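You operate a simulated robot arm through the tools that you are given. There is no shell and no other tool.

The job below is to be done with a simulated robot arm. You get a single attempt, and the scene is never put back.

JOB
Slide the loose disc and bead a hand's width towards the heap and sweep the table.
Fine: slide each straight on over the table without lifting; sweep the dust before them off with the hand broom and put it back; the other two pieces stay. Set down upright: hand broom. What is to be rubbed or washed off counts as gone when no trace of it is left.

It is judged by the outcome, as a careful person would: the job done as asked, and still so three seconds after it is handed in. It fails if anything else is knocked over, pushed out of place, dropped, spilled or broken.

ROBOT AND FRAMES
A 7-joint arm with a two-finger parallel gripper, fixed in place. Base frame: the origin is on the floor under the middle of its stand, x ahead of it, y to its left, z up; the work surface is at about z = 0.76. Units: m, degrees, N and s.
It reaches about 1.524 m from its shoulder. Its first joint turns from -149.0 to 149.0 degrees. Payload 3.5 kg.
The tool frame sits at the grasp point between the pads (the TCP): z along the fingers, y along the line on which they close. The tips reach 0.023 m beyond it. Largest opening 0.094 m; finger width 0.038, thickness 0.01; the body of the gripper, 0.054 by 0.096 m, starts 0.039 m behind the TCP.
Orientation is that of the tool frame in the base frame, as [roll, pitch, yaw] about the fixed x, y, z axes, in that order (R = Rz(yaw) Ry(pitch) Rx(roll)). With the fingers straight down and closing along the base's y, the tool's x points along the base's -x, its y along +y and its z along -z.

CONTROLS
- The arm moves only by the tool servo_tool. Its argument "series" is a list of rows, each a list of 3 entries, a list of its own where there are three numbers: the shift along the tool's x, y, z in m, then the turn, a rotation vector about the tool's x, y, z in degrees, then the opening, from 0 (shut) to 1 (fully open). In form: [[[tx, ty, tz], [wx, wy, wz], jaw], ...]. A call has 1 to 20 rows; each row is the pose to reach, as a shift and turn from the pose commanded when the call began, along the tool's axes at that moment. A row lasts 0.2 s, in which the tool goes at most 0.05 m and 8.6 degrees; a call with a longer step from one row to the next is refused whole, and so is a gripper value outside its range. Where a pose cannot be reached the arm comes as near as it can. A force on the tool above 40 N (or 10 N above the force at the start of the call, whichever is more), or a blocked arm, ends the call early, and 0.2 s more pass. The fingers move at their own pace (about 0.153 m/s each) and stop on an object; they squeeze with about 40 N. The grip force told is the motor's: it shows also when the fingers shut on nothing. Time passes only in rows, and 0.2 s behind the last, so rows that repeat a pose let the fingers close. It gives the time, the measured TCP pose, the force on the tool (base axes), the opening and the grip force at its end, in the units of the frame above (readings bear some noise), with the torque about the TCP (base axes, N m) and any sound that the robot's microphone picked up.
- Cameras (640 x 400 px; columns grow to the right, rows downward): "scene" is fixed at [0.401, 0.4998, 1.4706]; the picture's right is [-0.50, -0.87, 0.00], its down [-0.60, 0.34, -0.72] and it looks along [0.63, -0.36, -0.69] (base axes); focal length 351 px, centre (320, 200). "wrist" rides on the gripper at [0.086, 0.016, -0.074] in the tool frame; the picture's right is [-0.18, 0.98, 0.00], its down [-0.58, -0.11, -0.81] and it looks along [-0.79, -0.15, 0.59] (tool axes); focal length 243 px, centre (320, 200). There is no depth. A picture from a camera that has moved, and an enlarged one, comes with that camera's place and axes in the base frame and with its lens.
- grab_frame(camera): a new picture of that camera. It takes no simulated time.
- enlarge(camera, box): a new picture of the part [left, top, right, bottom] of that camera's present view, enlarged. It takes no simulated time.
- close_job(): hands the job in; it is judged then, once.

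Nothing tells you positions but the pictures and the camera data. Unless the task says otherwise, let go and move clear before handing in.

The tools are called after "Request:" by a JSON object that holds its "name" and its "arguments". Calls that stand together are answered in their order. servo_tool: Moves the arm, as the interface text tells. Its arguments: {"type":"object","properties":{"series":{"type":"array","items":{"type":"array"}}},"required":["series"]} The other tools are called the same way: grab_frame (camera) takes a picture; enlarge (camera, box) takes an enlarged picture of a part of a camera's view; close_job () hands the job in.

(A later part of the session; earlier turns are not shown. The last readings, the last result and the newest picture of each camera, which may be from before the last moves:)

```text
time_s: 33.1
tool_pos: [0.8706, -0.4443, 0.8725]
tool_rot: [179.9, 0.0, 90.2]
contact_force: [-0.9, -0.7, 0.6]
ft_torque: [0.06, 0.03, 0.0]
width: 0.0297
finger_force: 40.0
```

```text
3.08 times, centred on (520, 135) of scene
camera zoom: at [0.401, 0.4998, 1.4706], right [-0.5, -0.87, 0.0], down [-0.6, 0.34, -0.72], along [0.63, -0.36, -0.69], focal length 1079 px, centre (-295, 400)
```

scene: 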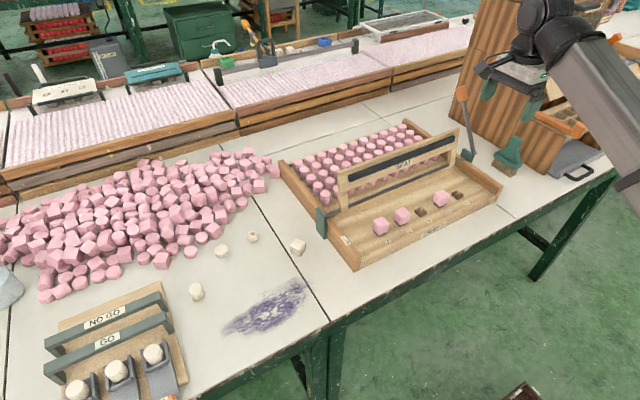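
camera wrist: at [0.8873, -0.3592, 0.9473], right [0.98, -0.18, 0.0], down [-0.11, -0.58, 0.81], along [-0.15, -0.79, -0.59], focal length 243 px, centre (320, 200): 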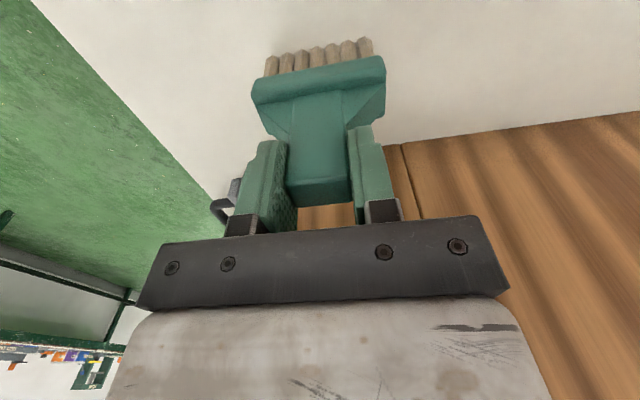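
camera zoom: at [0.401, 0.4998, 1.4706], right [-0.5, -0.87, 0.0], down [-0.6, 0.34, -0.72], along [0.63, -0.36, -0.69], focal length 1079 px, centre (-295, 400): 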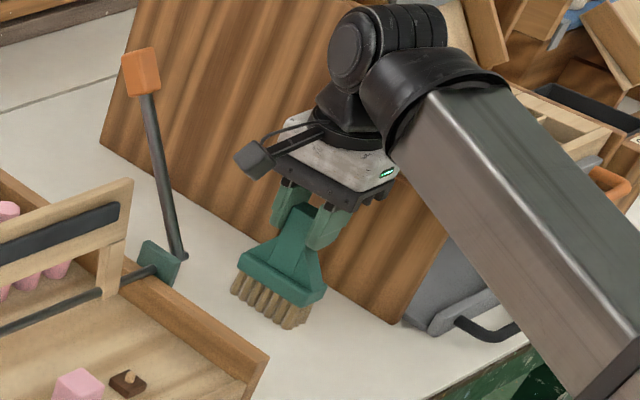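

The broom is held firmly (30 mm, 40 N). I'll lift it straight up about 23 cm and check that it hangs straight.

Request:
{"name": "servo_tool", "arguments": {"series": [[[0, 0, -0.005], [0, 0, 0], 0.2], [[0, 0, -0.015], [0, 0, 0], 0.2], [[0, 0, -0.04], [0, 0, 0], 0.2], [[0, 0, -0.08], [0, 0, 0], 0.2], [[0, 0, -0.12], [0, 0, 0], 0.2], [[0, 0, -0.16], [0, 0, 0], 0.2], [[0, 0, -0.2], [0, 0, 0], 0.2], [[0, 0, -0.225], [0, 0, 0], 0.2], [[0, 0, -0.23], [0, 0, 0], 0.2]]}}

Request:
{"name": "grab_frame", "arguments": {"camera": "wrist"}}

Request:
{"name": "grab_frame", "arguments": {"camera": "scene"}}

```text
time_s: 35.1
tool_pos: [0.8728, -0.4438, 1.1012]
tool_rot: [179.9, -0.1, 90.1]
contact_force: [-0.4, 0.1, -1.0]
ft_torque: [0.02, 0.0, -0.01]
width: 0.0298
finger_force: 40.0
```

```text
taken
camera wrist: at [0.8882, -0.3584, 1.1765], right [0.98, -0.18, 0.0], down [-0.11, -0.58, 0.81], along [-0.15, -0.79, -0.59], focal length 243 px, centre (320, 200)
```

wrist: 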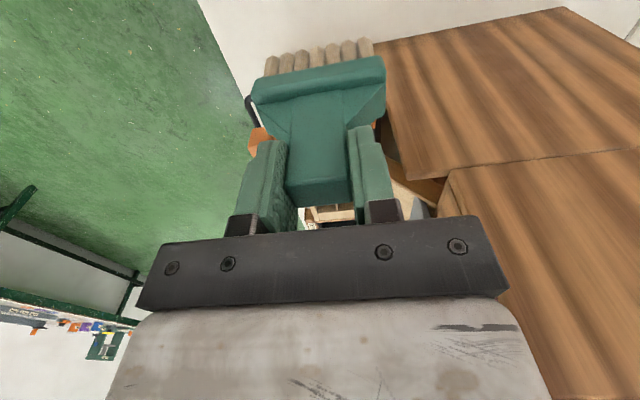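

```text
taken
```

scene: 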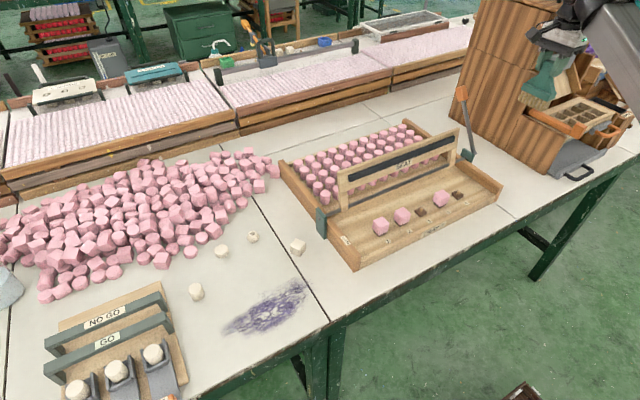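

The broom hangs straight and unchanged in the grip. With the arm out of the way, I'll get a clear enlarged look at the dust.

Request:
{"name": "enlarge", "arguments": {"camera": "scene", "box": [200, 260, 340, 350]}}

Request:
{"name": "enlarge", "arguments": {"camera": "scene", "box": [180, 220, 340, 350]}}

```text
4.44 times, centred on (270, 305) of scene
camera zoom: at [0.401, 0.4998, 1.4706], right [-0.5, -0.87, 0.0], down [-0.6, 0.34, -0.72], along [0.63, -0.36, -0.69], focal length 1559 px, centre (542, -267)
```

zoom: 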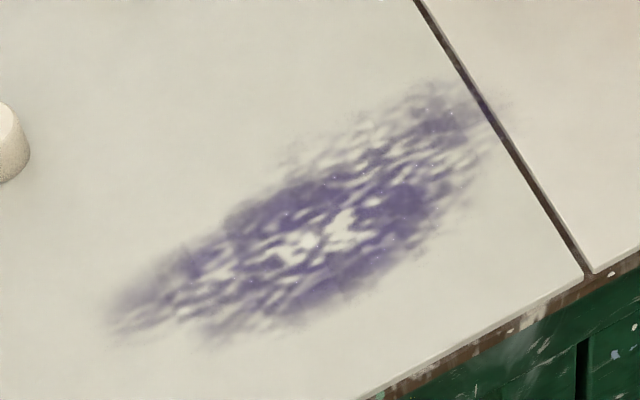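

```text
3.08 times, centred on (260, 285) of scene
camera zoom: at [0.401, 0.4998, 1.4706], right [-0.5, -0.87, 0.0], down [-0.6, 0.34, -0.72], along [0.63, -0.36, -0.69], focal length 1079 px, centre (505, -62)
```

zoom: 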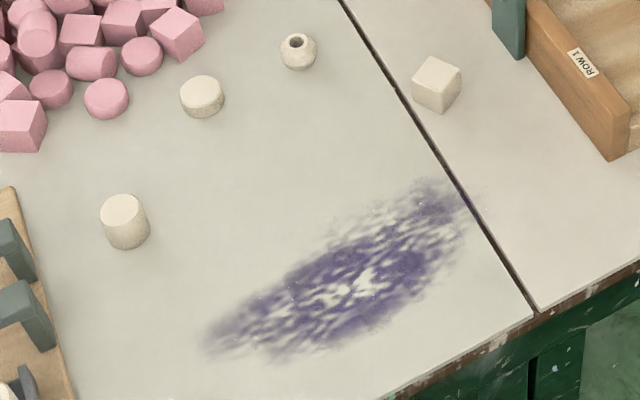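

Correcting for the scene camera's small offset, the dust spans about x 0.74–0.84 and y 0.283–0.517. I'll measure the bristle footprint relative to the hand before moving over.

Request:
{"name": "enlarge", "arguments": {"camera": "wrist", "box": [230, 20, 410, 130]}}

```text
3.56 times, centred on (320, 75) of wrist
camera zoom: at [0.8882, -0.3584, 1.1765], right [0.98, -0.18, 0.0], down [-0.11, -0.58, 0.81], along [-0.15, -0.79, -0.59], focal length 863 px, centre (320, 644)
```

zoom: 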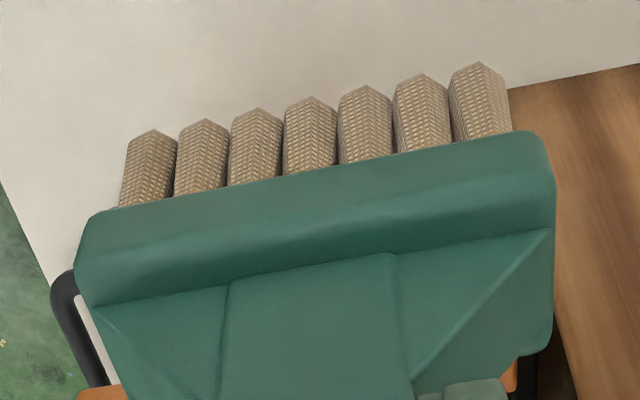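

The bristles cover about ±3.6 cm in x and ±1.3 cm in y around the hand. I'll carry the broom high over the tray towards the dust area.

Request:
{"name": "servo_tool", "arguments": {"series": [[[0.02, 0, 0], [0, 0, 0], 0.2], [[0.055, -0.002, 0], [0, 0, 0], 0.2], [[0.095, -0.005, 0], [0, 0, 0], 0.2], [[0.135, -0.01, 0], [0, 0, 0], 0.2], [[0.175, -0.015, 0], [0, 0, 0], 0.2], [[0.215, -0.02, 0], [0, 0, 0], 0.2], [[0.255, -0.025, 0], [0, 0, 0], 0.2], [[0.295, -0.03, 0], [0, 0, 0], 0.2], [[0.335, -0.035, 0], [0, 0, 0], 0.2], [[0.375, -0.04, 0], [0, 0, 0], 0.2], [[0.415, -0.045, 0], [0, 0, 0], 0.2], [[0.455, -0.05, 0], [0, 0, 0], 0.2], [[0.495, -0.055, 0], [0, 0, 0], 0.2], [[0.535, -0.06, 0], [0, 0, 0], 0.2], [[0.575, -0.065, 0], [0, 0, 0], 0.2], [[0.615, -0.07, 0], [0, 0, 0], 0.2], [[0.655, -0.075, 0], [0, 0, 0], 0.2], [[0.695, -0.075, 0], [0, 0, 0], 0.2], [[0.725, -0.075, 0], [0, 0, 0], 0.2], [[0.745, -0.075, 0], [0, 0, 0], 0.2]]}}

Request:
{"name": "grab_frame", "arguments": {"camera": "scene"}}

```text
time_s: 39.3
tool_pos: [0.7944, 0.2994, 1.102]
tool_rot: [180.0, 0.1, 90.1]
contact_force: [0.5, 0.4, -1.9]
ft_torque: [0.0, 0.04, 0.0]
width: 0.0297
finger_force: 40.5
```

```text
taken
```

scene: 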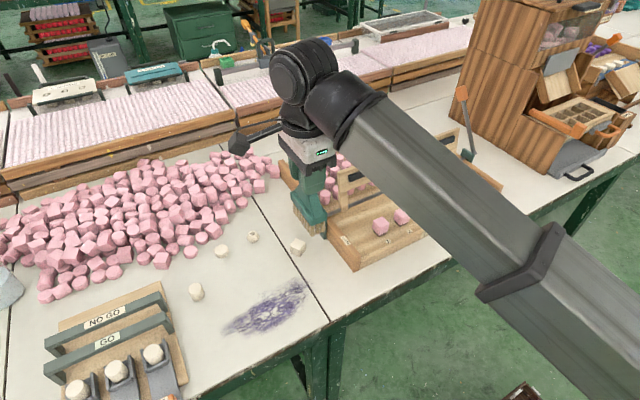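

The broom is near the dust. I'll go on to the far side (y ≈ 0.545) and come down to just above the table there.

Request:
{"name": "servo_tool", "arguments": {"series": [[[0.03, 0, 0], [0, 0, 0], 0.2], [[0.075, 0, 0], [0, 0, 0], 0.2], [[0.12, 0, 0], [0, 0, 0], 0.2], [[0.165, 0, 0], [0, 0, 0], 0.2], [[0.205, 0, 0], [0, 0, 0], 0.2], [[0.235, 0, 0.005], [0, 0, 0], 0.2], [[0.245, 0, 0.03], [0, 0, 0], 0.2], [[0.245, 0, 0.07], [0, 0, 0], 0.2], [[0.245, 0, 0.11], [0, 0, 0], 0.2], [[0.245, 0, 0.15], [0, 0, 0], 0.2], [[0.245, 0, 0.18], [0, 0, 0], 0.2], [[0.245, 0, 0.2], [0, 0, 0], 0.2], [[0.245, 0, 0.21], [0, 0, 0], 0.2], [[0.245, 0, 0.21], [0, 0, 0], 0.2]]}}

Request:
{"name": "grab_frame", "arguments": {"camera": "wrist"}}

Request:
{"name": "grab_frame", "arguments": {"camera": "scene"}}

```text
time_s: 42.3
tool_pos: [0.7955, 0.5449, 0.8914]
tool_rot: [180.0, 0.2, 90.1]
contact_force: [0.1, -0.8, -1.4]
ft_torque: [0.01, -0.02, 0.02]
width: 0.0296
finger_force: 39.6
```

```text
taken
camera wrist: at [0.8116, 0.6304, 0.9656], right [0.98, -0.18, 0.0], down [-0.11, -0.58, 0.81], along [-0.15, -0.79, -0.59], focal length 243 px, centre (320, 200)
```

wrist: 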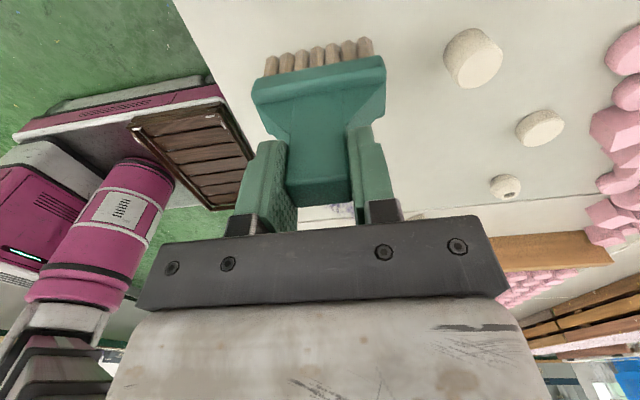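

```text
taken
```

scene: 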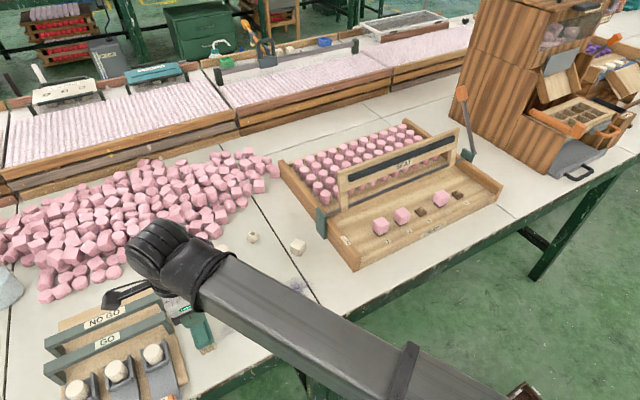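

The broom is about 18 mm above the table just beyond the dust's far end, and clear of the cylinder. I'll lower it to touch lightly and read the force.

Request:
{"name": "servo_tool", "arguments": {"series": [[[0, 0, 0.006], [0, 0, 0], 0.2], [[0, 0, 0.012], [0, 0, 0], 0.2], [[0, 0, 0.016], [0, 0, 0], 0.2], [[0, 0, 0.018], [0, 0, 0], 0.2], [[0, 0, 0.019], [0, 0, 0], 0.2], [[0, 0, 0.019], [0, 0, 0], 0.2]]}}

Request:
{"name": "grab_frame", "arguments": {"camera": "wrist"}}

```text
time_s: 43.7
tool_pos: [0.7953, 0.544, 0.8707]
tool_rot: [-180.0, 0.0, 90.1]
contact_force: [0.2, -0.4, 5.9]
ft_torque: [-0.01, 0.13, -0.02]
width: 0.0297
finger_force: 39.9
```

```text
taken
camera wrist: at [0.8113, 0.6301, 0.9473], right [0.98, -0.18, 0.0], down [-0.11, -0.58, 0.81], along [-0.15, -0.79, -0.59], focal length 243 px, centre (320, 200)
```

wrist: 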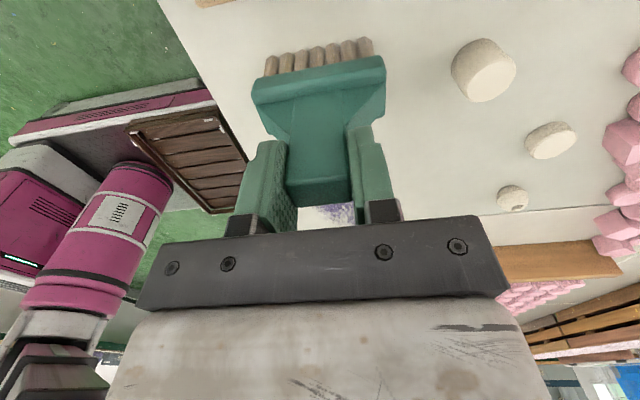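

Light contact, about 6 N. I'll make the first stroke straight along −y through the dust at x ≈ 0.795.

Request:
{"name": "servo_tool", "arguments": {"series": [[[-0.008, 0, 0], [0, 0, 0], 0.2], [[-0.024, 0, 0], [0, 0, 0], 0.2], [[-0.044, 0, 0], [0, 0, 0], 0.2], [[-0.064, 0, 0], [0, 0, 0], 0.2], [[-0.084, 0, 0], [0, 0, 0], 0.2], [[-0.104, 0, 0], [0, 0, 0], 0.2], [[-0.124, 0, 0], [0, 0, 0], 0.2], [[-0.144, 0, 0], [0, 0, 0], 0.2]]}}

Request:
{"name": "grab_frame", "arguments": {"camera": "wrist"}}

Request:
{"name": "grab_frame", "arguments": {"camera": "scene"}}

```text
time_s: 45.5
tool_pos: [0.7955, 0.4006, 0.8705]
tool_rot: [180.0, 0.1, 90.1]
contact_force: [0.5, 5.0, 13.4]
ft_torque: [0.4, -0.02, -0.02]
width: 0.0295
finger_force: 40.0
```

```text
taken
camera wrist: at [0.8106, 0.4865, 0.9472], right [0.98, -0.18, 0.0], down [-0.11, -0.58, 0.81], along [-0.15, -0.79, -0.59], focal length 243 px, centre (320, 200)
```

wrist: 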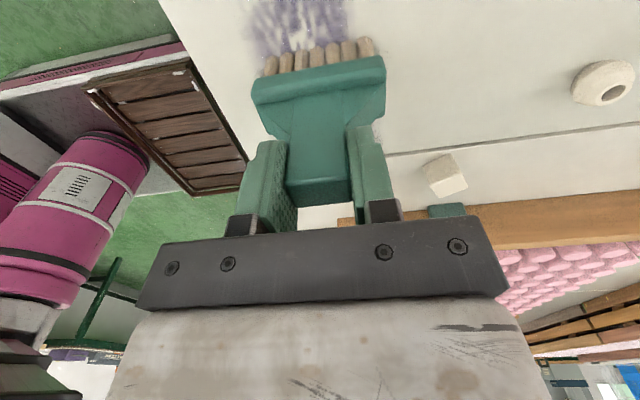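

```text
taken
```

scene: 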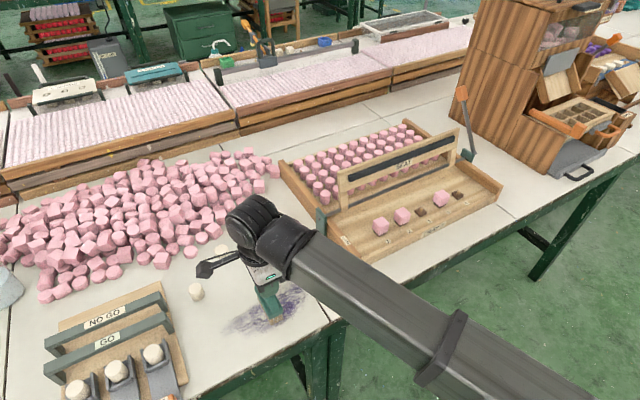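

Request:
{"name": "enlarge", "arguments": {"camera": "scene", "box": [200, 250, 340, 350]}}

Request:
{"name": "enlarge", "arguments": {"camera": "wrist", "box": [200, 0, 420, 110]}}

```text
4.00 times, centred on (270, 300) of scene
camera zoom: at [0.401, 0.4998, 1.4706], right [-0.5, -0.87, 0.0], down [-0.6, 0.34, -0.72], along [0.63, -0.36, -0.69], focal length 1403 px, centre (520, -200)
```

zoom: 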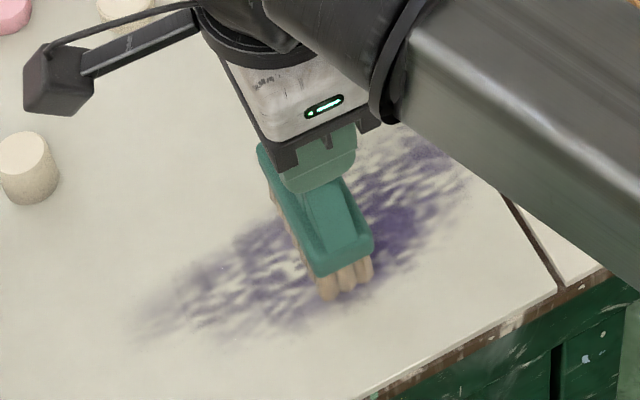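

```text
2.91 times, centred on (310, 55) of wrist
camera zoom: at [0.8106, 0.4865, 0.9472], right [0.98, -0.18, 0.0], down [-0.11, -0.58, 0.81], along [-0.15, -0.79, -0.59], focal length 706 px, centre (349, 622)
```

zoom: 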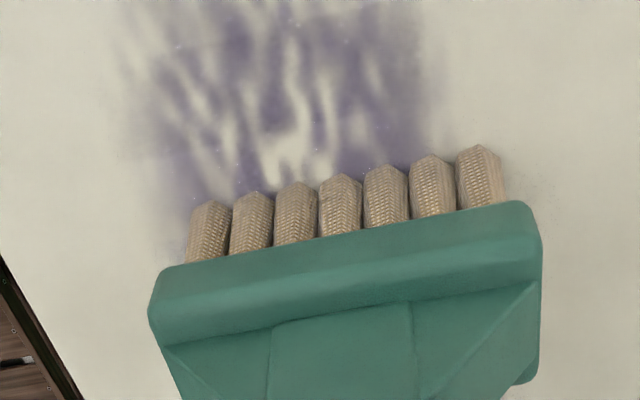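

The dust behind the broom is already fainter: each pass takes part of it off. I'll finish this stroke and come back over the same lane.

Request:
{"name": "servo_tool", "arguments": {"series": [[[-0.02, 0, 0], [0, 0, 0], 0.2], [[-0.04, 0, 0], [0, 0, 0], 0.2], [[-0.06, 0, 0], [0, 0, 0], 0.2], [[-0.08, 0, 0], [0, 0, 0], 0.2], [[-0.1, 0, 0], [0, 0, 0], 0.2], [[-0.12, 0, 0], [0, 0, 0], 0.2], [[-0.135, 0, 0], [0, 0, 0], 0.2], [[-0.135, 0, 0], [0, 0, 0], 0.2]]}}

Request:
{"name": "enlarge", "arguments": {"camera": "scene", "box": [200, 250, 340, 350]}}

Request:
{"name": "grab_frame", "arguments": {"camera": "wrist"}}

```text
time_s: 47.3
tool_pos: [0.794, 0.2646, 0.8714]
tool_rot: [179.8, -0.1, 90.2]
contact_force: [0.1, 11.5, 32.9]
ft_torque: [0.77, 0.07, 0.01]
width: 0.0299
finger_force: 39.9
```

```text
4.00 times, centred on (270, 300) of scene
camera zoom: at [0.401, 0.4998, 1.4706], right [-0.5, -0.87, 0.0], down [-0.6, 0.34, -0.72], along [0.63, -0.36, -0.69], focal length 1403 px, centre (520, -200)
```

zoom: 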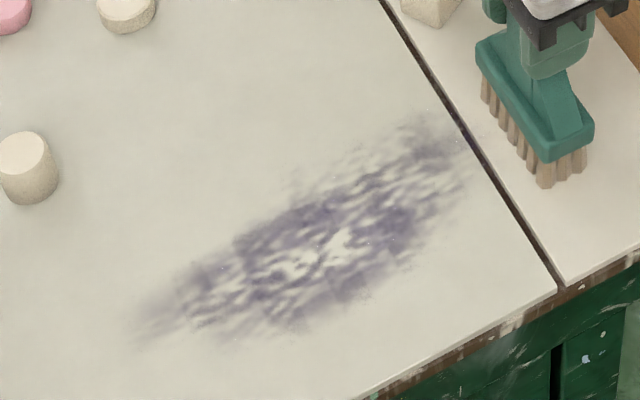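

```text
taken
camera wrist: at [0.8101, 0.351, 0.947], right [0.98, -0.18, 0.0], down [-0.11, -0.58, 0.81], along [-0.15, -0.79, -0.59], focal length 243 px, centre (320, 200)
```

wrist: 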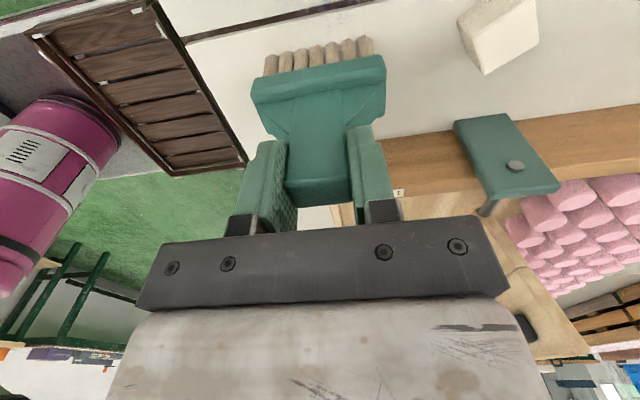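

Good, the lane faded evenly; the press rose to 33 N on this side, so I'll ease up by about 1.5 mm and sweep back along the lane.

Request:
{"name": "servo_tool", "arguments": {"series": [[[0, 0, -0.001], [0, 0, 0], 0.2], [[0, 0, -0.0015], [0, 0, 0], 0.2]]}}

```text
time_s: 47.9
tool_pos: [0.7937, 0.2633, 0.8721]
tool_rot: [-180.0, 0.3, 90.0]
contact_force: [-2.3, 2.0, 2.5]
ft_torque: [0.09, -0.05, 0.03]
width: 0.0294
finger_force: 40.0
```

Now the force is about 2.5 N, so the table/path rises roughly 1.3 mm over the stroke length; I'll follow that slope. I'll sweep back in +y on a lane nearer the pieces (x ≈ 0.82).

Request:
{"name": "servo_tool", "arguments": {"series": [[[0, 0.013, 0], [0, 0, 0], 0.2], [[0, 0.026, 0], [0, 0, 0], 0.2], [[0.005, 0.026, 0.0003], [0, 0, 0], 0.2], [[0.025, 0.026, 0.0004], [0, 0, 0], 0.2], [[0.045, 0.026, 0.0005], [0, 0, 0], 0.2], [[0.065, 0.026, 0.0006], [0, 0, 0], 0.2], [[0.085, 0.026, 0.0007], [0, 0, 0], 0.2], [[0.105, 0.026, 0.0008], [0, 0, 0], 0.2], [[0.125, 0.026, 0.0009], [0, 0, 0], 0.2], [[0.145, 0.026, 0.001], [0, 0, 0], 0.2]]}}

Request:
{"name": "enlarge", "arguments": {"camera": "scene", "box": [200, 250, 340, 350]}}

```text
time_s: 50.1
tool_pos: [0.8186, 0.4102, 0.8712]
tool_rot: [179.9, 0.2, 90.1]
contact_force: [0.8, -0.6, -1.0]
ft_torque: [0.02, 0.01, -0.01]
width: 0.0296
finger_force: 39.8
```

```text
4.00 times, centred on (270, 300) of scene
camera zoom: at [0.401, 0.4998, 1.4706], right [-0.5, -0.87, 0.0], down [-0.6, 0.34, -0.72], along [0.63, -0.36, -0.69], focal length 1403 px, centre (520, -200)
```

zoom: 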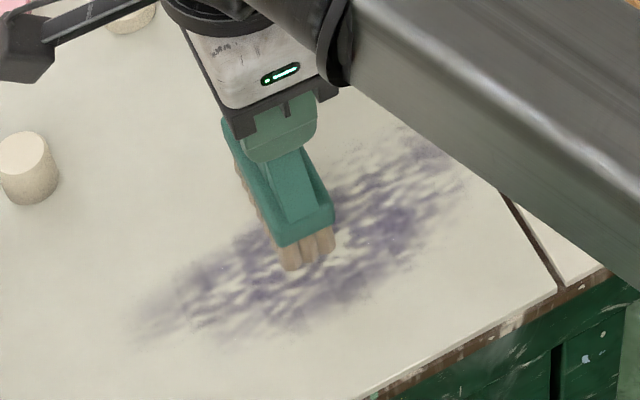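

The press fell to zero on this return, so I'll lower by about a millimetre and continue the stroke with contact.

Request:
{"name": "servo_tool", "arguments": {"series": [[[0, 0, 0.0006], [0, 0, 0], 0.2], [[0, 0, 0.001], [0, 0, 0], 0.2]]}}

```text
time_s: 50.7
tool_pos: [0.8198, 0.411, 0.8713]
tool_rot: [179.9, 0.1, 90.1]
contact_force: [-0.2, -0.7, 5.6]
ft_torque: [-0.21, 0.06, 0.11]
width: 0.0295
finger_force: 39.7
```

Request:
{"name": "servo_tool", "arguments": {"series": [[[0.01, 0, 0.0003], [0, 0, 0], 0.2], [[0.03, 0, 0.0004], [0, 0, 0], 0.2], [[0.05, 0, 0.0005], [0, 0, 0], 0.2], [[0.07, 0, 0.0006], [0, 0, 0], 0.2], [[0.09, 0, 0.0007], [0, 0, 0], 0.2], [[0.11, 0, 0.0008], [0, 0, 0], 0.2], [[0.128, 0, 0.0009], [0, 0, 0], 0.2], [[0.132, 0, 0.0009], [0, 0, 0], 0.2]]}}

Request:
{"name": "grab_frame", "arguments": {"camera": "wrist"}}

Request:
{"name": "enlarge", "arguments": {"camera": "scene", "box": [180, 250, 340, 350]}}

```text
time_s: 52.5
tool_pos: [0.8201, 0.541, 0.8712]
tool_rot: [179.8, 0.1, 90.1]
contact_force: [1.1, -7.6, 18.7]
ft_torque: [-1.17, 0.12, 0.08]
width: 0.0296
finger_force: 39.9
```

```text
taken
camera wrist: at [0.8357, 0.6273, 0.9469], right [0.98, -0.18, 0.0], down [-0.11, -0.58, 0.81], along [-0.15, -0.79, -0.59], focal length 243 px, centre (320, 200)
```

wrist: 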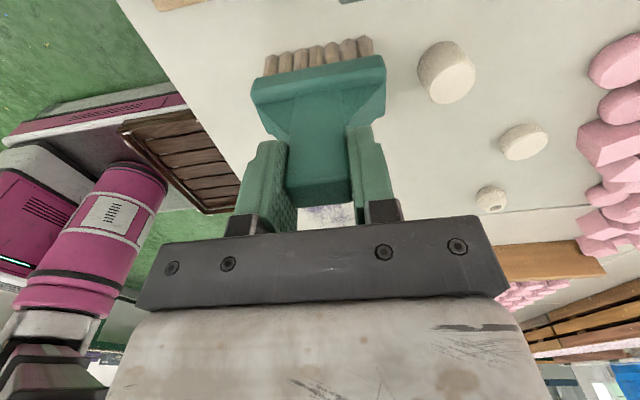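

```text
4.00 times, centred on (260, 300) of scene
camera zoom: at [0.401, 0.4998, 1.4706], right [-0.5, -0.87, 0.0], down [-0.6, 0.34, -0.72], along [0.63, -0.36, -0.69], focal length 1403 px, centre (560, -200)
```

zoom: 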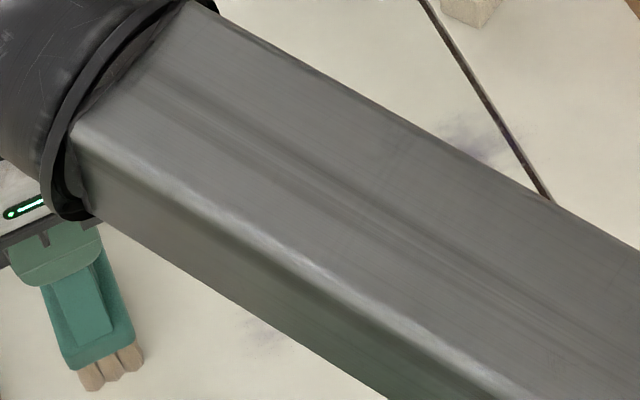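

Contact held with the broom unchanged in the grip. I'll ease off slightly, shift to the near lane (x ≈ 0.77) and stroke back in −y, following the slope.

Request:
{"name": "servo_tool", "arguments": {"series": [[[0, -0.015, -0.0004], [0, 0, 0], 0.2], [[0, -0.035, -0.0005], [0, 0, 0], 0.2], [[0, -0.05, -0.0005], [0, 0, 0], 0.2], [[-0.015, -0.05, -0.0005], [0, 0, 0], 0.2], [[-0.035, -0.05, -0.0006], [0, 0, 0], 0.2], [[-0.055, -0.05, -0.0007], [0, 0, 0], 0.2], [[-0.075, -0.05, -0.0007], [0, 0, 0], 0.2], [[-0.095, -0.05, -0.0008], [0, 0, 0], 0.2], [[-0.115, -0.05, -0.0009], [0, 0, 0], 0.2], [[-0.135, -0.05, -0.001], [0, 0, 0], 0.2], [[-0.155, -0.05, -0.0011], [0, 0, 0], 0.2]]}}

Request:
{"name": "enlarge", "arguments": {"camera": "scene", "box": [180, 250, 340, 350]}}

```text
time_s: 54.9
tool_pos: [0.7682, 0.3871, 0.872]
tool_rot: [-179.9, 0.1, 90.1]
contact_force: [-0.3, 1.2, 8.2]
ft_torque: [0.13, 0.0, -0.03]
width: 0.0299
finger_force: 40.4
```

```text
4.00 times, centred on (260, 300) of scene
camera zoom: at [0.401, 0.4998, 1.4706], right [-0.5, -0.87, 0.0], down [-0.6, 0.34, -0.72], along [0.63, -0.36, -0.69], focal length 1403 px, centre (560, -200)
```

zoom: 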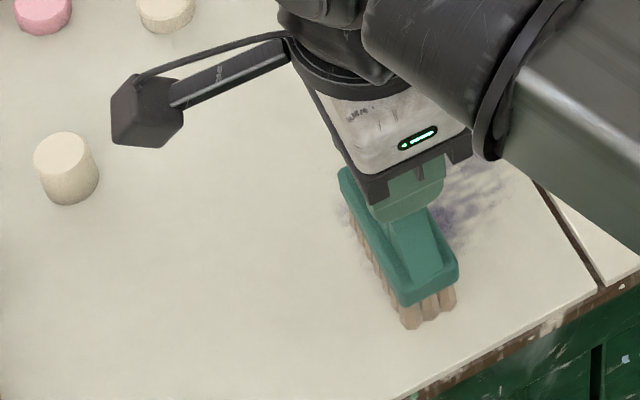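

The left half is now clean. I'll continue this stroke to the right end.

Request:
{"name": "servo_tool", "arguments": {"series": [[[-0.02, 0, -0.0001], [0, 0, 0], 0.2], [[-0.04, 0, -0.0002], [0, 0, 0], 0.2], [[-0.06, 0, -0.0003], [0, 0, 0], 0.2], [[-0.08, 0, -0.0004], [0, 0, 0], 0.2], [[-0.1, 0, -0.0005], [0, 0, 0], 0.2], [[-0.12, 0, -0.0006], [0, 0, 0], 0.2], [[-0.125, 0, -0.0006], [0, 0, 0], 0.2]]}}

Request:
{"name": "enlarge", "arguments": {"camera": "scene", "box": [180, 250, 340, 350]}}

Request:
{"name": "grab_frame", "arguments": {"camera": "wrist"}}

```text
time_s: 56.5
tool_pos: [0.7706, 0.2626, 0.8709]
tool_rot: [180.0, 0.1, 90.1]
contact_force: [0.1, 0.6, -0.4]
ft_torque: [0.04, 0.0, 0.04]
width: 0.0296
finger_force: 40.0
```

```text
4.00 times, centred on (260, 300) of scene
camera zoom: at [0.401, 0.4998, 1.4706], right [-0.5, -0.87, 0.0], down [-0.6, 0.34, -0.72], along [0.63, -0.36, -0.69], focal length 1403 px, centre (560, -200)
```

zoom: 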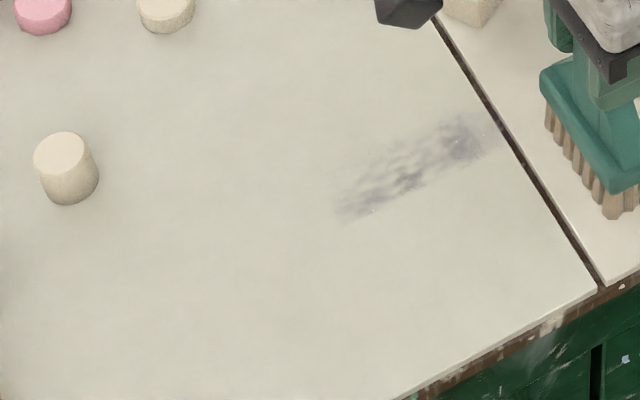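

```text
taken
camera wrist: at [0.7864, 0.3483, 0.9469], right [0.98, -0.18, 0.0], down [-0.11, -0.58, 0.81], along [-0.15, -0.79, -0.59], focal length 243 px, centre (320, 200)
```

wrist: 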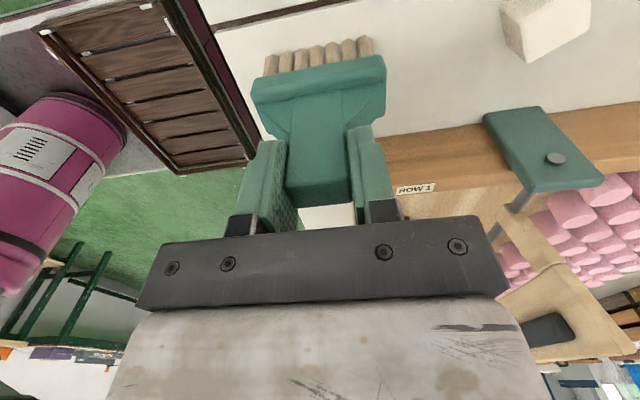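

Only a faint patch near x 0.80–0.84, y 0.30–0.40 is left, where contact was lost before. I'll move to that lane and press lightly.

Request:
{"name": "servo_tool", "arguments": {"series": [[[0, 0.02, 0], [0, 0, 0], 0.2], [[0, 0.04, 0.0002], [0, 0, 0], 0.2], [[0, 0.05, 0.0005], [0, 0, 0], 0.2], [[0, 0.05, 0.0008], [0, 0, 0], 0.2]]}}

```text
time_s: 57.5
tool_pos: [0.8206, 0.262, 0.8719]
tool_rot: [-179.9, 0.0, 90.1]
contact_force: [-0.2, -0.1, -1.5]
ft_torque: [0.02, -0.01, -0.03]
width: 0.0295
finger_force: 40.0
```

Request:
{"name": "servo_tool", "arguments": {"series": [[[0, 0, 0.0004], [0, 0, 0], 0.2], [[0, 0, 0.0007], [0, 0, 0], 0.2]]}}

```text
time_s: 58.1
tool_pos: [0.8208, 0.2633, 0.8715]
tool_rot: [-179.9, 0.1, 90.0]
contact_force: [0.9, 0.2, 6.6]
ft_torque: [-0.12, 0.1, 0.02]
width: 0.0296
finger_force: 39.3
```

Now about 7 N. Sweeping in +y over the remaining patch.

Request:
{"name": "servo_tool", "arguments": {"series": [[[0.01, 0, 0.0003], [0, 0, 0], 0.2], [[0.03, 0, 0.0004], [0, 0, 0], 0.2], [[0.05, 0, 0.0006], [0, 0, 0], 0.2], [[0.07, 0, 0.0007], [0, 0, 0], 0.2]]}}

```text
time_s: 59.1
tool_pos: [0.8185, 0.3335, 0.8713]
tool_rot: [179.9, 0.0, 90.1]
contact_force: [-0.1, -8.0, 23.6]
ft_torque: [-1.05, 0.02, 0.09]
width: 0.0295
finger_force: 40.2
```

Request:
{"name": "servo_tool", "arguments": {"series": [[[0.02, 0, -0.0003], [0, 0, 0], 0.2], [[0.04, 0, -0.0003], [0, 0, 0], 0.2], [[0.06, 0, -0.0002], [0, 0, 0], 0.2], [[0.08, 0, -0.0002], [0, 0, 0], 0.2], [[0.1, 0, -0.0001], [0, 0, 0], 0.2], [[0.12, 0, 0], [0, 0, 0], 0.2]]}}

Request:
{"name": "enlarge", "arguments": {"camera": "scene", "box": [180, 250, 340, 350]}}

Request:
{"name": "grab_frame", "arguments": {"camera": "wrist"}}

```text
time_s: 60.5
tool_pos: [0.8206, 0.4516, 0.8707]
tool_rot: [180.0, 0.0, 90.0]
contact_force: [-0.9, -10.2, 31.8]
ft_torque: [-0.84, 0.07, 0.06]
width: 0.0297
finger_force: 39.8
```

```text
4.00 times, centred on (260, 300) of scene
camera zoom: at [0.401, 0.4998, 1.4706], right [-0.5, -0.87, 0.0], down [-0.6, 0.34, -0.72], along [0.63, -0.36, -0.69], focal length 1403 px, centre (560, -200)
```

zoom: 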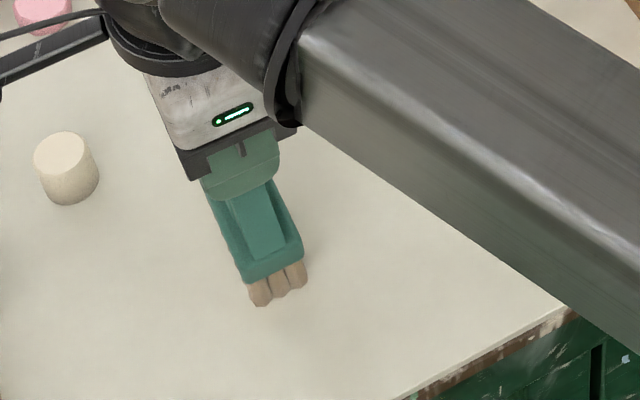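

```text
taken
camera wrist: at [0.8359, 0.5377, 0.9466], right [0.98, -0.18, 0.0], down [-0.11, -0.58, 0.81], along [-0.15, -0.79, -0.59], focal length 243 px, centre (320, 200)
```

wrist: 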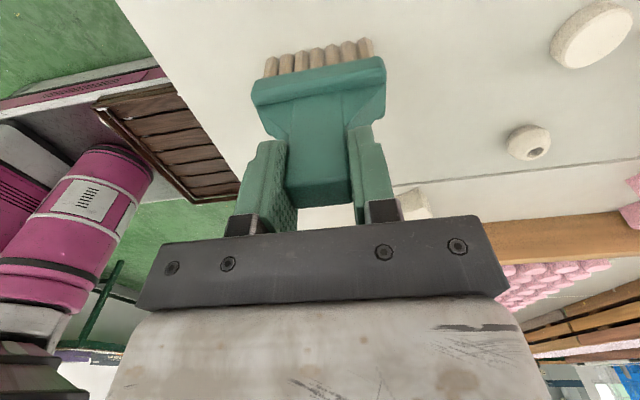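

The patch seems gone, but the forearm hides part of it. I'll ease up, make one more return pass, and then view the whole area.

Request:
{"name": "servo_tool", "arguments": {"series": [[[0, 0, -0.0006], [0, 0, 0], 0.2], [[-0.01, 0, -0.0009], [0, 0, 0], 0.2], [[-0.03, 0, -0.001], [0, 0, 0], 0.2], [[-0.05, 0, -0.001], [0, 0, 0], 0.2], [[-0.07, 0, -0.0011], [0, 0, 0], 0.2], [[-0.09, 0, -0.0012], [0, 0, 0], 0.2], [[-0.11, 0, -0.0013], [0, 0, 0], 0.2], [[-0.13, 0, -0.0014], [0, 0, 0], 0.2], [[-0.15, 0, -0.0015], [0, 0, 0], 0.2], [[-0.17, 0, -0.0015], [0, 0, 0], 0.2], [[-0.188, 0, -0.0015], [0, 0, 0], 0.2]]}}

Request:
{"name": "enlarge", "arguments": {"camera": "scene", "box": [180, 250, 340, 350]}}

Request:
{"name": "enlarge", "arguments": {"camera": "scene", "box": [250, 250, 340, 310]}}

```text
time_s: 62.9
tool_pos: [0.8218, 0.2658, 0.87]
tool_rot: [179.9, 0.0, 90.0]
contact_force: [0.5, 7.3, 20.8]
ft_torque: [0.9, 0.12, -0.15]
width: 0.0296
finger_force: 39.5
```

```text
4.00 times, centred on (260, 300) of scene
camera zoom: at [0.401, 0.4998, 1.4706], right [-0.5, -0.87, 0.0], down [-0.6, 0.34, -0.72], along [0.63, -0.36, -0.69], focal length 1403 px, centre (560, -200)
```

zoom: 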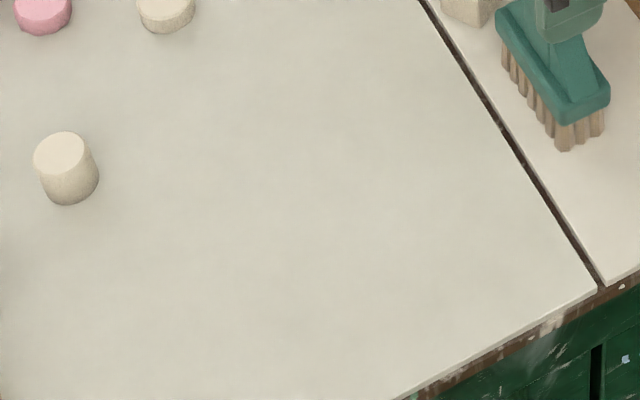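

```text
6.67 times, centred on (295, 280) of scene
camera zoom: at [0.401, 0.4998, 1.4706], right [-0.5, -0.87, 0.0], down [-0.6, 0.34, -0.72], along [0.63, -0.36, -0.69], focal length 2338 px, centre (487, -333)
```

zoom: 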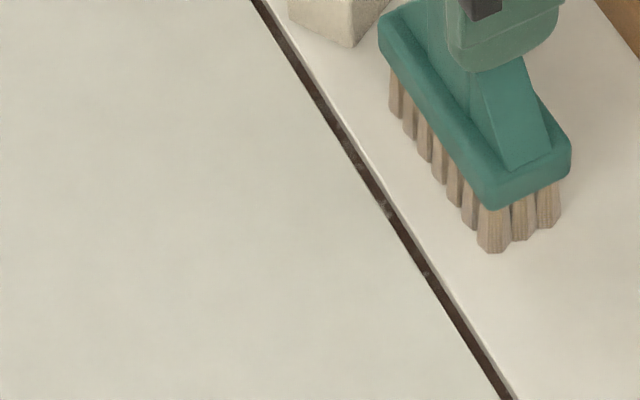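

The table looks clean. I'll lift the broom and take another close look at the whole swept area before putting the broom back.

Request:
{"name": "servo_tool", "arguments": {"series": [[[0, 0, -0.003], [0, 0, 0], 0.2], [[0, 0, -0.02], [0, 0, 0], 0.2], [[0, 0, -0.06], [0, 0, 0], 0.2], [[0, 0, -0.105], [0, 0, 0], 0.2], [[-0.02, 0, -0.15], [0, 0, 0], 0.2], [[-0.05, 0, -0.19], [0, 0, 0], 0.2], [[-0.09, 0, -0.22], [0, 0, 0], 0.2], [[-0.13, 0, -0.23], [0, 0, 0], 0.2], [[-0.17, 0, -0.23], [0, 0, 0], 0.2], [[-0.21, 0, -0.23], [0, 0, 0], 0.2], [[-0.25, 0, -0.23], [0, 0, 0], 0.2], [[-0.29, 0, -0.23], [0, 0, 0], 0.2]]}}

Request:
{"name": "grab_frame", "arguments": {"camera": "scene"}}

Request:
{"name": "enlarge", "arguments": {"camera": "scene", "box": [200, 230, 360, 350]}}

Request:
{"name": "enlarge", "arguments": {"camera": "scene", "box": [270, 250, 350, 310]}}

```text
time_s: 65.5
tool_pos: [0.8226, -0.0259, 1.1011]
tool_rot: [-179.9, 0.0, 90.3]
contact_force: [-0.7, -0.1, -1.9]
ft_torque: [-0.03, 0.0, -0.01]
width: 0.0296
finger_force: 40.2
```

```text
taken
```

scene: 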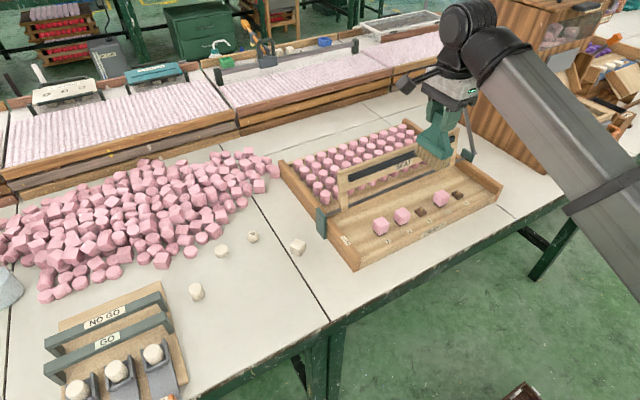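

```text
3.33 times, centred on (280, 290) of scene
camera zoom: at [0.401, 0.4998, 1.4706], right [-0.5, -0.87, 0.0], down [-0.6, 0.34, -0.72], along [0.63, -0.36, -0.69], focal length 1169 px, centre (453, -100)
```

zoom: 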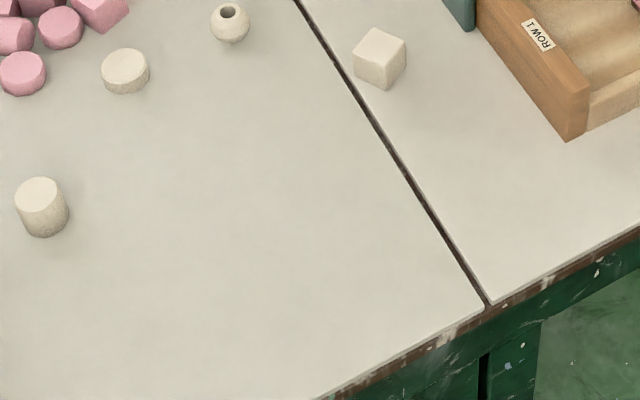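

```text
6.67 times, centred on (310, 280) of scene
camera zoom: at [0.401, 0.4998, 1.4706], right [-0.5, -0.87, 0.0], down [-0.6, 0.34, -0.72], along [0.63, -0.36, -0.69], focal length 2338 px, centre (387, -333)
```

zoom: 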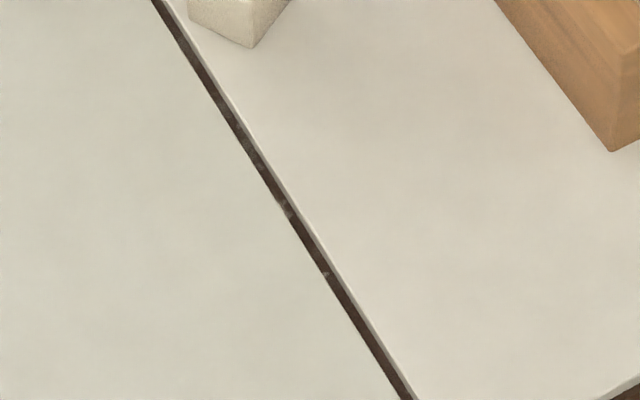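

Request:
{"name": "enlarge", "arguments": {"camera": "scene", "box": [210, 290, 280, 345]}}

Request:
{"name": "enlarge", "arguments": {"camera": "scene", "box": [260, 270, 320, 315]}}

Request:
{"name": "enlarge", "arguments": {"camera": "scene", "box": [180, 230, 320, 300]}}

```text
7.27 times, centred on (245, 318) of scene
camera zoom: at [0.401, 0.4998, 1.4706], right [-0.5, -0.87, 0.0], down [-0.6, 0.34, -0.72], along [0.63, -0.36, -0.69], focal length 2551 px, centre (866, -654)
```

zoom: 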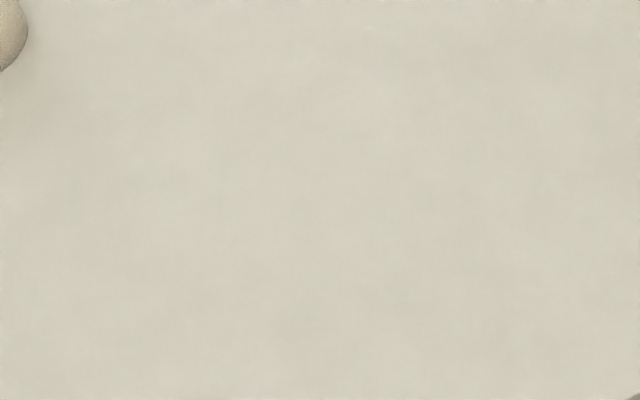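

```text
8.89 times, centred on (290, 292) of scene
camera zoom: at [0.401, 0.4998, 1.4706], right [-0.5, -0.87, 0.0], down [-0.6, 0.34, -0.72], along [0.63, -0.36, -0.69], focal length 3118 px, centre (587, -622)
```

zoom: 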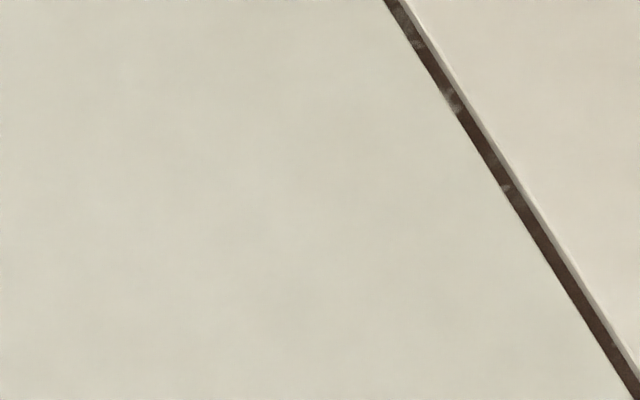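

```text
4.57 times, centred on (250, 265) of scene
camera zoom: at [0.401, 0.4998, 1.4706], right [-0.5, -0.87, 0.0], down [-0.6, 0.34, -0.72], along [0.63, -0.36, -0.69], focal length 1603 px, centre (640, -97)
```

zoom: 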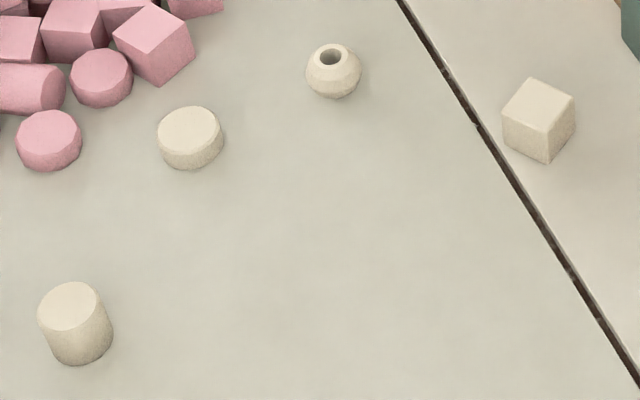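

No trace of the dust is left and all four pieces are in place. Now I carry the broom back above its original spot at (0.872, −0.444).

Request:
{"name": "servo_tool", "arguments": {"series": [[[-0.03, 0.004, 0], [0, 0, 0], 0.2], [[-0.07, 0.008, 0], [0, 0, 0], 0.2], [[-0.11, 0.012, 0], [0, 0, 0], 0.2], [[-0.15, 0.017, 0], [0, 0, 0], 0.2], [[-0.19, 0.022, 0], [0, 0, 0], 0.2], [[-0.23, 0.027, 0], [0, 0, 0], 0.2], [[-0.27, 0.032, 0], [0, 0, 0], 0.2], [[-0.31, 0.037, 0], [0, 0, 0], 0.2], [[-0.35, 0.042, 0], [0, 0, 0], 0.2], [[-0.385, 0.046, 0], [0, 0, 0], 0.2], [[-0.41, 0.048, 0], [0, 0, 0], 0.2], [[-0.4184, 0.048, 0], [0, 0, 0], 0.2], [[-0.4184, 0.048, 0], [0, 0, 0], 0.2]]}}

Request:
{"name": "grab_frame", "arguments": {"camera": "wrist"}}

Request:
{"name": "grab_frame", "arguments": {"camera": "scene"}}

```text
time_s: 68.3
tool_pos: [0.87, -0.443, 1.1014]
tool_rot: [179.9, 0.1, 90.1]
contact_force: [-0.5, -0.5, -1.6]
ft_torque: [0.01, 0.01, -0.04]
width: 0.03
finger_force: 40.3
```

```text
taken
camera wrist: at [0.8868, -0.3581, 1.1772], right [0.98, -0.18, 0.0], down [-0.11, -0.58, 0.81], along [-0.15, -0.79, -0.59], focal length 243 px, centre (320, 200)
```

wrist: 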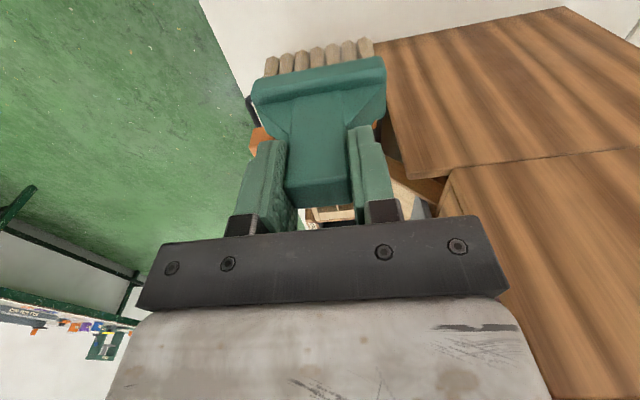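

```text
taken
```

scene: 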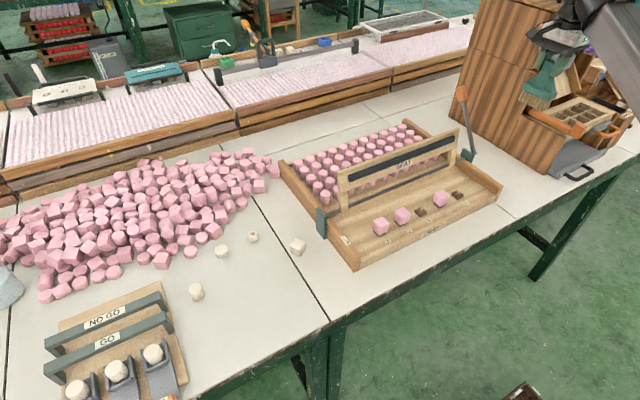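

Right above the original spot. I'll descend straight down, slowing near the table.

Request:
{"name": "servo_tool", "arguments": {"series": [[[0, 0.0014, 0.02], [0, 0, 0], 0.2], [[0, 0.0014, 0.06], [0, 0, 0], 0.2], [[0, 0.0014, 0.1], [0, 0, 0], 0.2], [[0, 0.0014, 0.14], [0, 0, 0], 0.2], [[0, 0.0014, 0.175], [0, 0, 0], 0.2], [[0, 0.0014, 0.2], [0, 0, 0], 0.2], [[0, 0.0014, 0.215], [0, 0, 0], 0.2], [[0, 0.0014, 0.222], [0, 0, 0], 0.2], [[0, 0.0014, 0.224], [0, 0, 0], 0.2], [[0, 0.0014, 0.224], [0, 0, 0], 0.2]]}}

Request:
{"name": "grab_frame", "arguments": {"camera": "wrist"}}

Request:
{"name": "enlarge", "arguments": {"camera": "scene", "box": [440, 70, 600, 200]}}

```text
time_s: 70.5
tool_pos: [0.8719, -0.4429, 0.878]
tool_rot: [-179.9, 0.0, 90.1]
contact_force: [0.2, -0.4, -1.2]
ft_torque: [0.04, -0.01, 0.02]
width: 0.0298
finger_force: 39.1
```

```text
taken
camera wrist: at [0.8882, -0.3571, 0.9534], right [0.98, -0.18, 0.0], down [-0.11, -0.58, 0.81], along [-0.15, -0.79, -0.59], focal length 243 px, centre (320, 200)
```

wrist: 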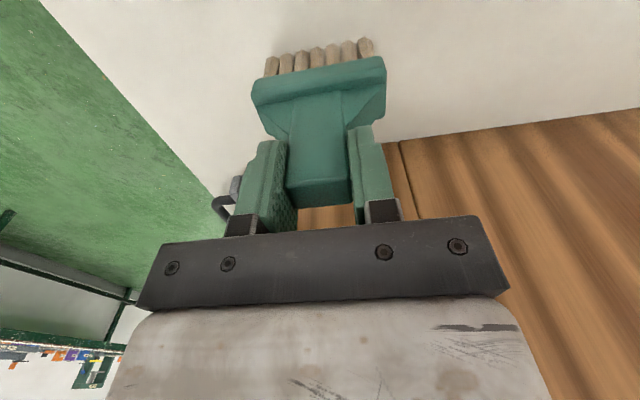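

```text
3.08 times, centred on (520, 135) of scene
camera zoom: at [0.401, 0.4998, 1.4706], right [-0.5, -0.87, 0.0], down [-0.6, 0.34, -0.72], along [0.63, -0.36, -0.69], focal length 1079 px, centre (-295, 400)
```

zoom: 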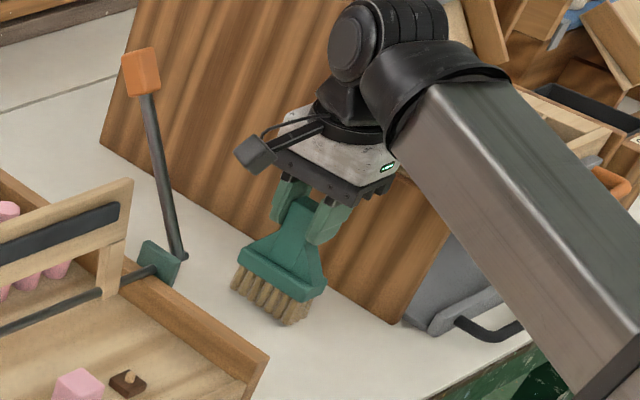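

About 6 mm above the table. I'll correct 2 mm in y and 1 mm in x, then lower gently to touch.

Request:
{"name": "servo_tool", "arguments": {"series": [[[-0.002, -0.001, 0.001], [0, 0, 0], 0.2], [[-0.002, -0.001, 0.003], [0, 0, 0], 0.2], [[-0.002, -0.001, 0.0045], [0, 0, 0], 0.2], [[-0.002, -0.001, 0.0055], [0, 0, 0], 0.2], [[-0.002, -0.001, 0.006], [0, 0, 0], 0.2]]}}

Request:
{"name": "grab_frame", "arguments": {"camera": "wrist"}}

```text
time_s: 71.7
tool_pos: [0.8713, -0.4461, 0.8729]
tool_rot: [180.0, 0.1, 90.1]
contact_force: [-0.5, 0.0, -1.6]
ft_torque: [0.0, 0.01, 0.02]
width: 0.0295
finger_force: 40.0
```

```text
taken
camera wrist: at [0.8872, -0.3597, 0.9469], right [0.98, -0.18, 0.0], down [-0.11, -0.58, 0.81], along [-0.15, -0.79, -0.59], focal length 243 px, centre (320, 200)
```

wrist: 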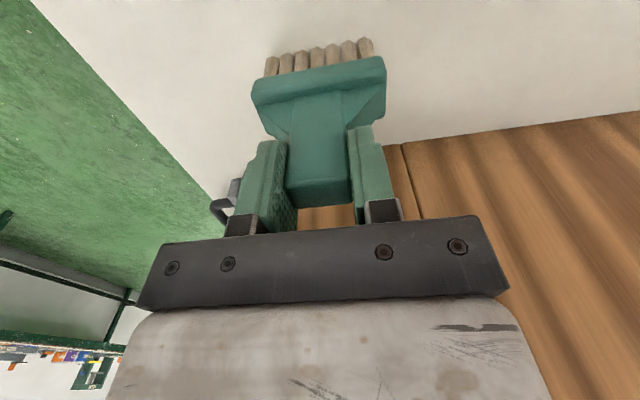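

Not touching yet (only the broom's weight shows). I'll lower in half-millimetre steps.

Request:
{"name": "servo_tool", "arguments": {"series": [[[0, 0, 0.0004], [0, 0, 0], 0.2], [[0, 0, 0.0004], [0, 0, 0], 0.2]]}}

Request:
{"name": "servo_tool", "arguments": {"series": [[[0, 0, 0.0004], [0, 0, 0], 0.2], [[0, 0, 0.0004], [0, 0, 0], 0.2]]}}

```text
time_s: 72.3
tool_pos: [0.8713, -0.4451, 0.8729]
tool_rot: [180.0, 0.0, 90.1]
contact_force: [0.1, 0.9, -1.9]
ft_torque: [0.05, 0.01, -0.01]
width: 0.0296
finger_force: 40.1
```

```text
time_s: 72.9
tool_pos: [0.8708, -0.4452, 0.8717]
tool_rot: [180.0, 0.2, 90.1]
contact_force: [0.3, 0.4, -0.2]
ft_torque: [-0.02, 0.01, -0.01]
width: 0.0295
finger_force: 39.6
```

Request:
{"name": "servo_tool", "arguments": {"series": [[[0, 0, 0.0003], [0, 0, 0], 0.2], [[0, 0, 0.0003], [0, 0, 0], 0.2]]}}

Request:
{"name": "enlarge", "arguments": {"camera": "scene", "box": [440, 70, 600, 200]}}

```text
time_s: 73.5
tool_pos: [0.8713, -0.4463, 0.87]
tool_rot: [179.9, 0.1, 90.2]
contact_force: [0.0, -0.4, 1.9]
ft_torque: [0.01, -0.02, -0.01]
width: 0.0296
finger_force: 38.9
```

```text
3.08 times, centred on (520, 135) of scene
camera zoom: at [0.401, 0.4998, 1.4706], right [-0.5, -0.87, 0.0], down [-0.6, 0.34, -0.72], along [0.63, -0.36, -0.69], focal length 1079 px, centre (-295, 400)
```

zoom: 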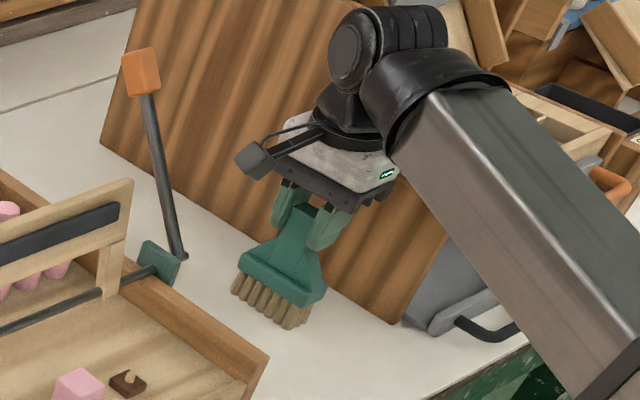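

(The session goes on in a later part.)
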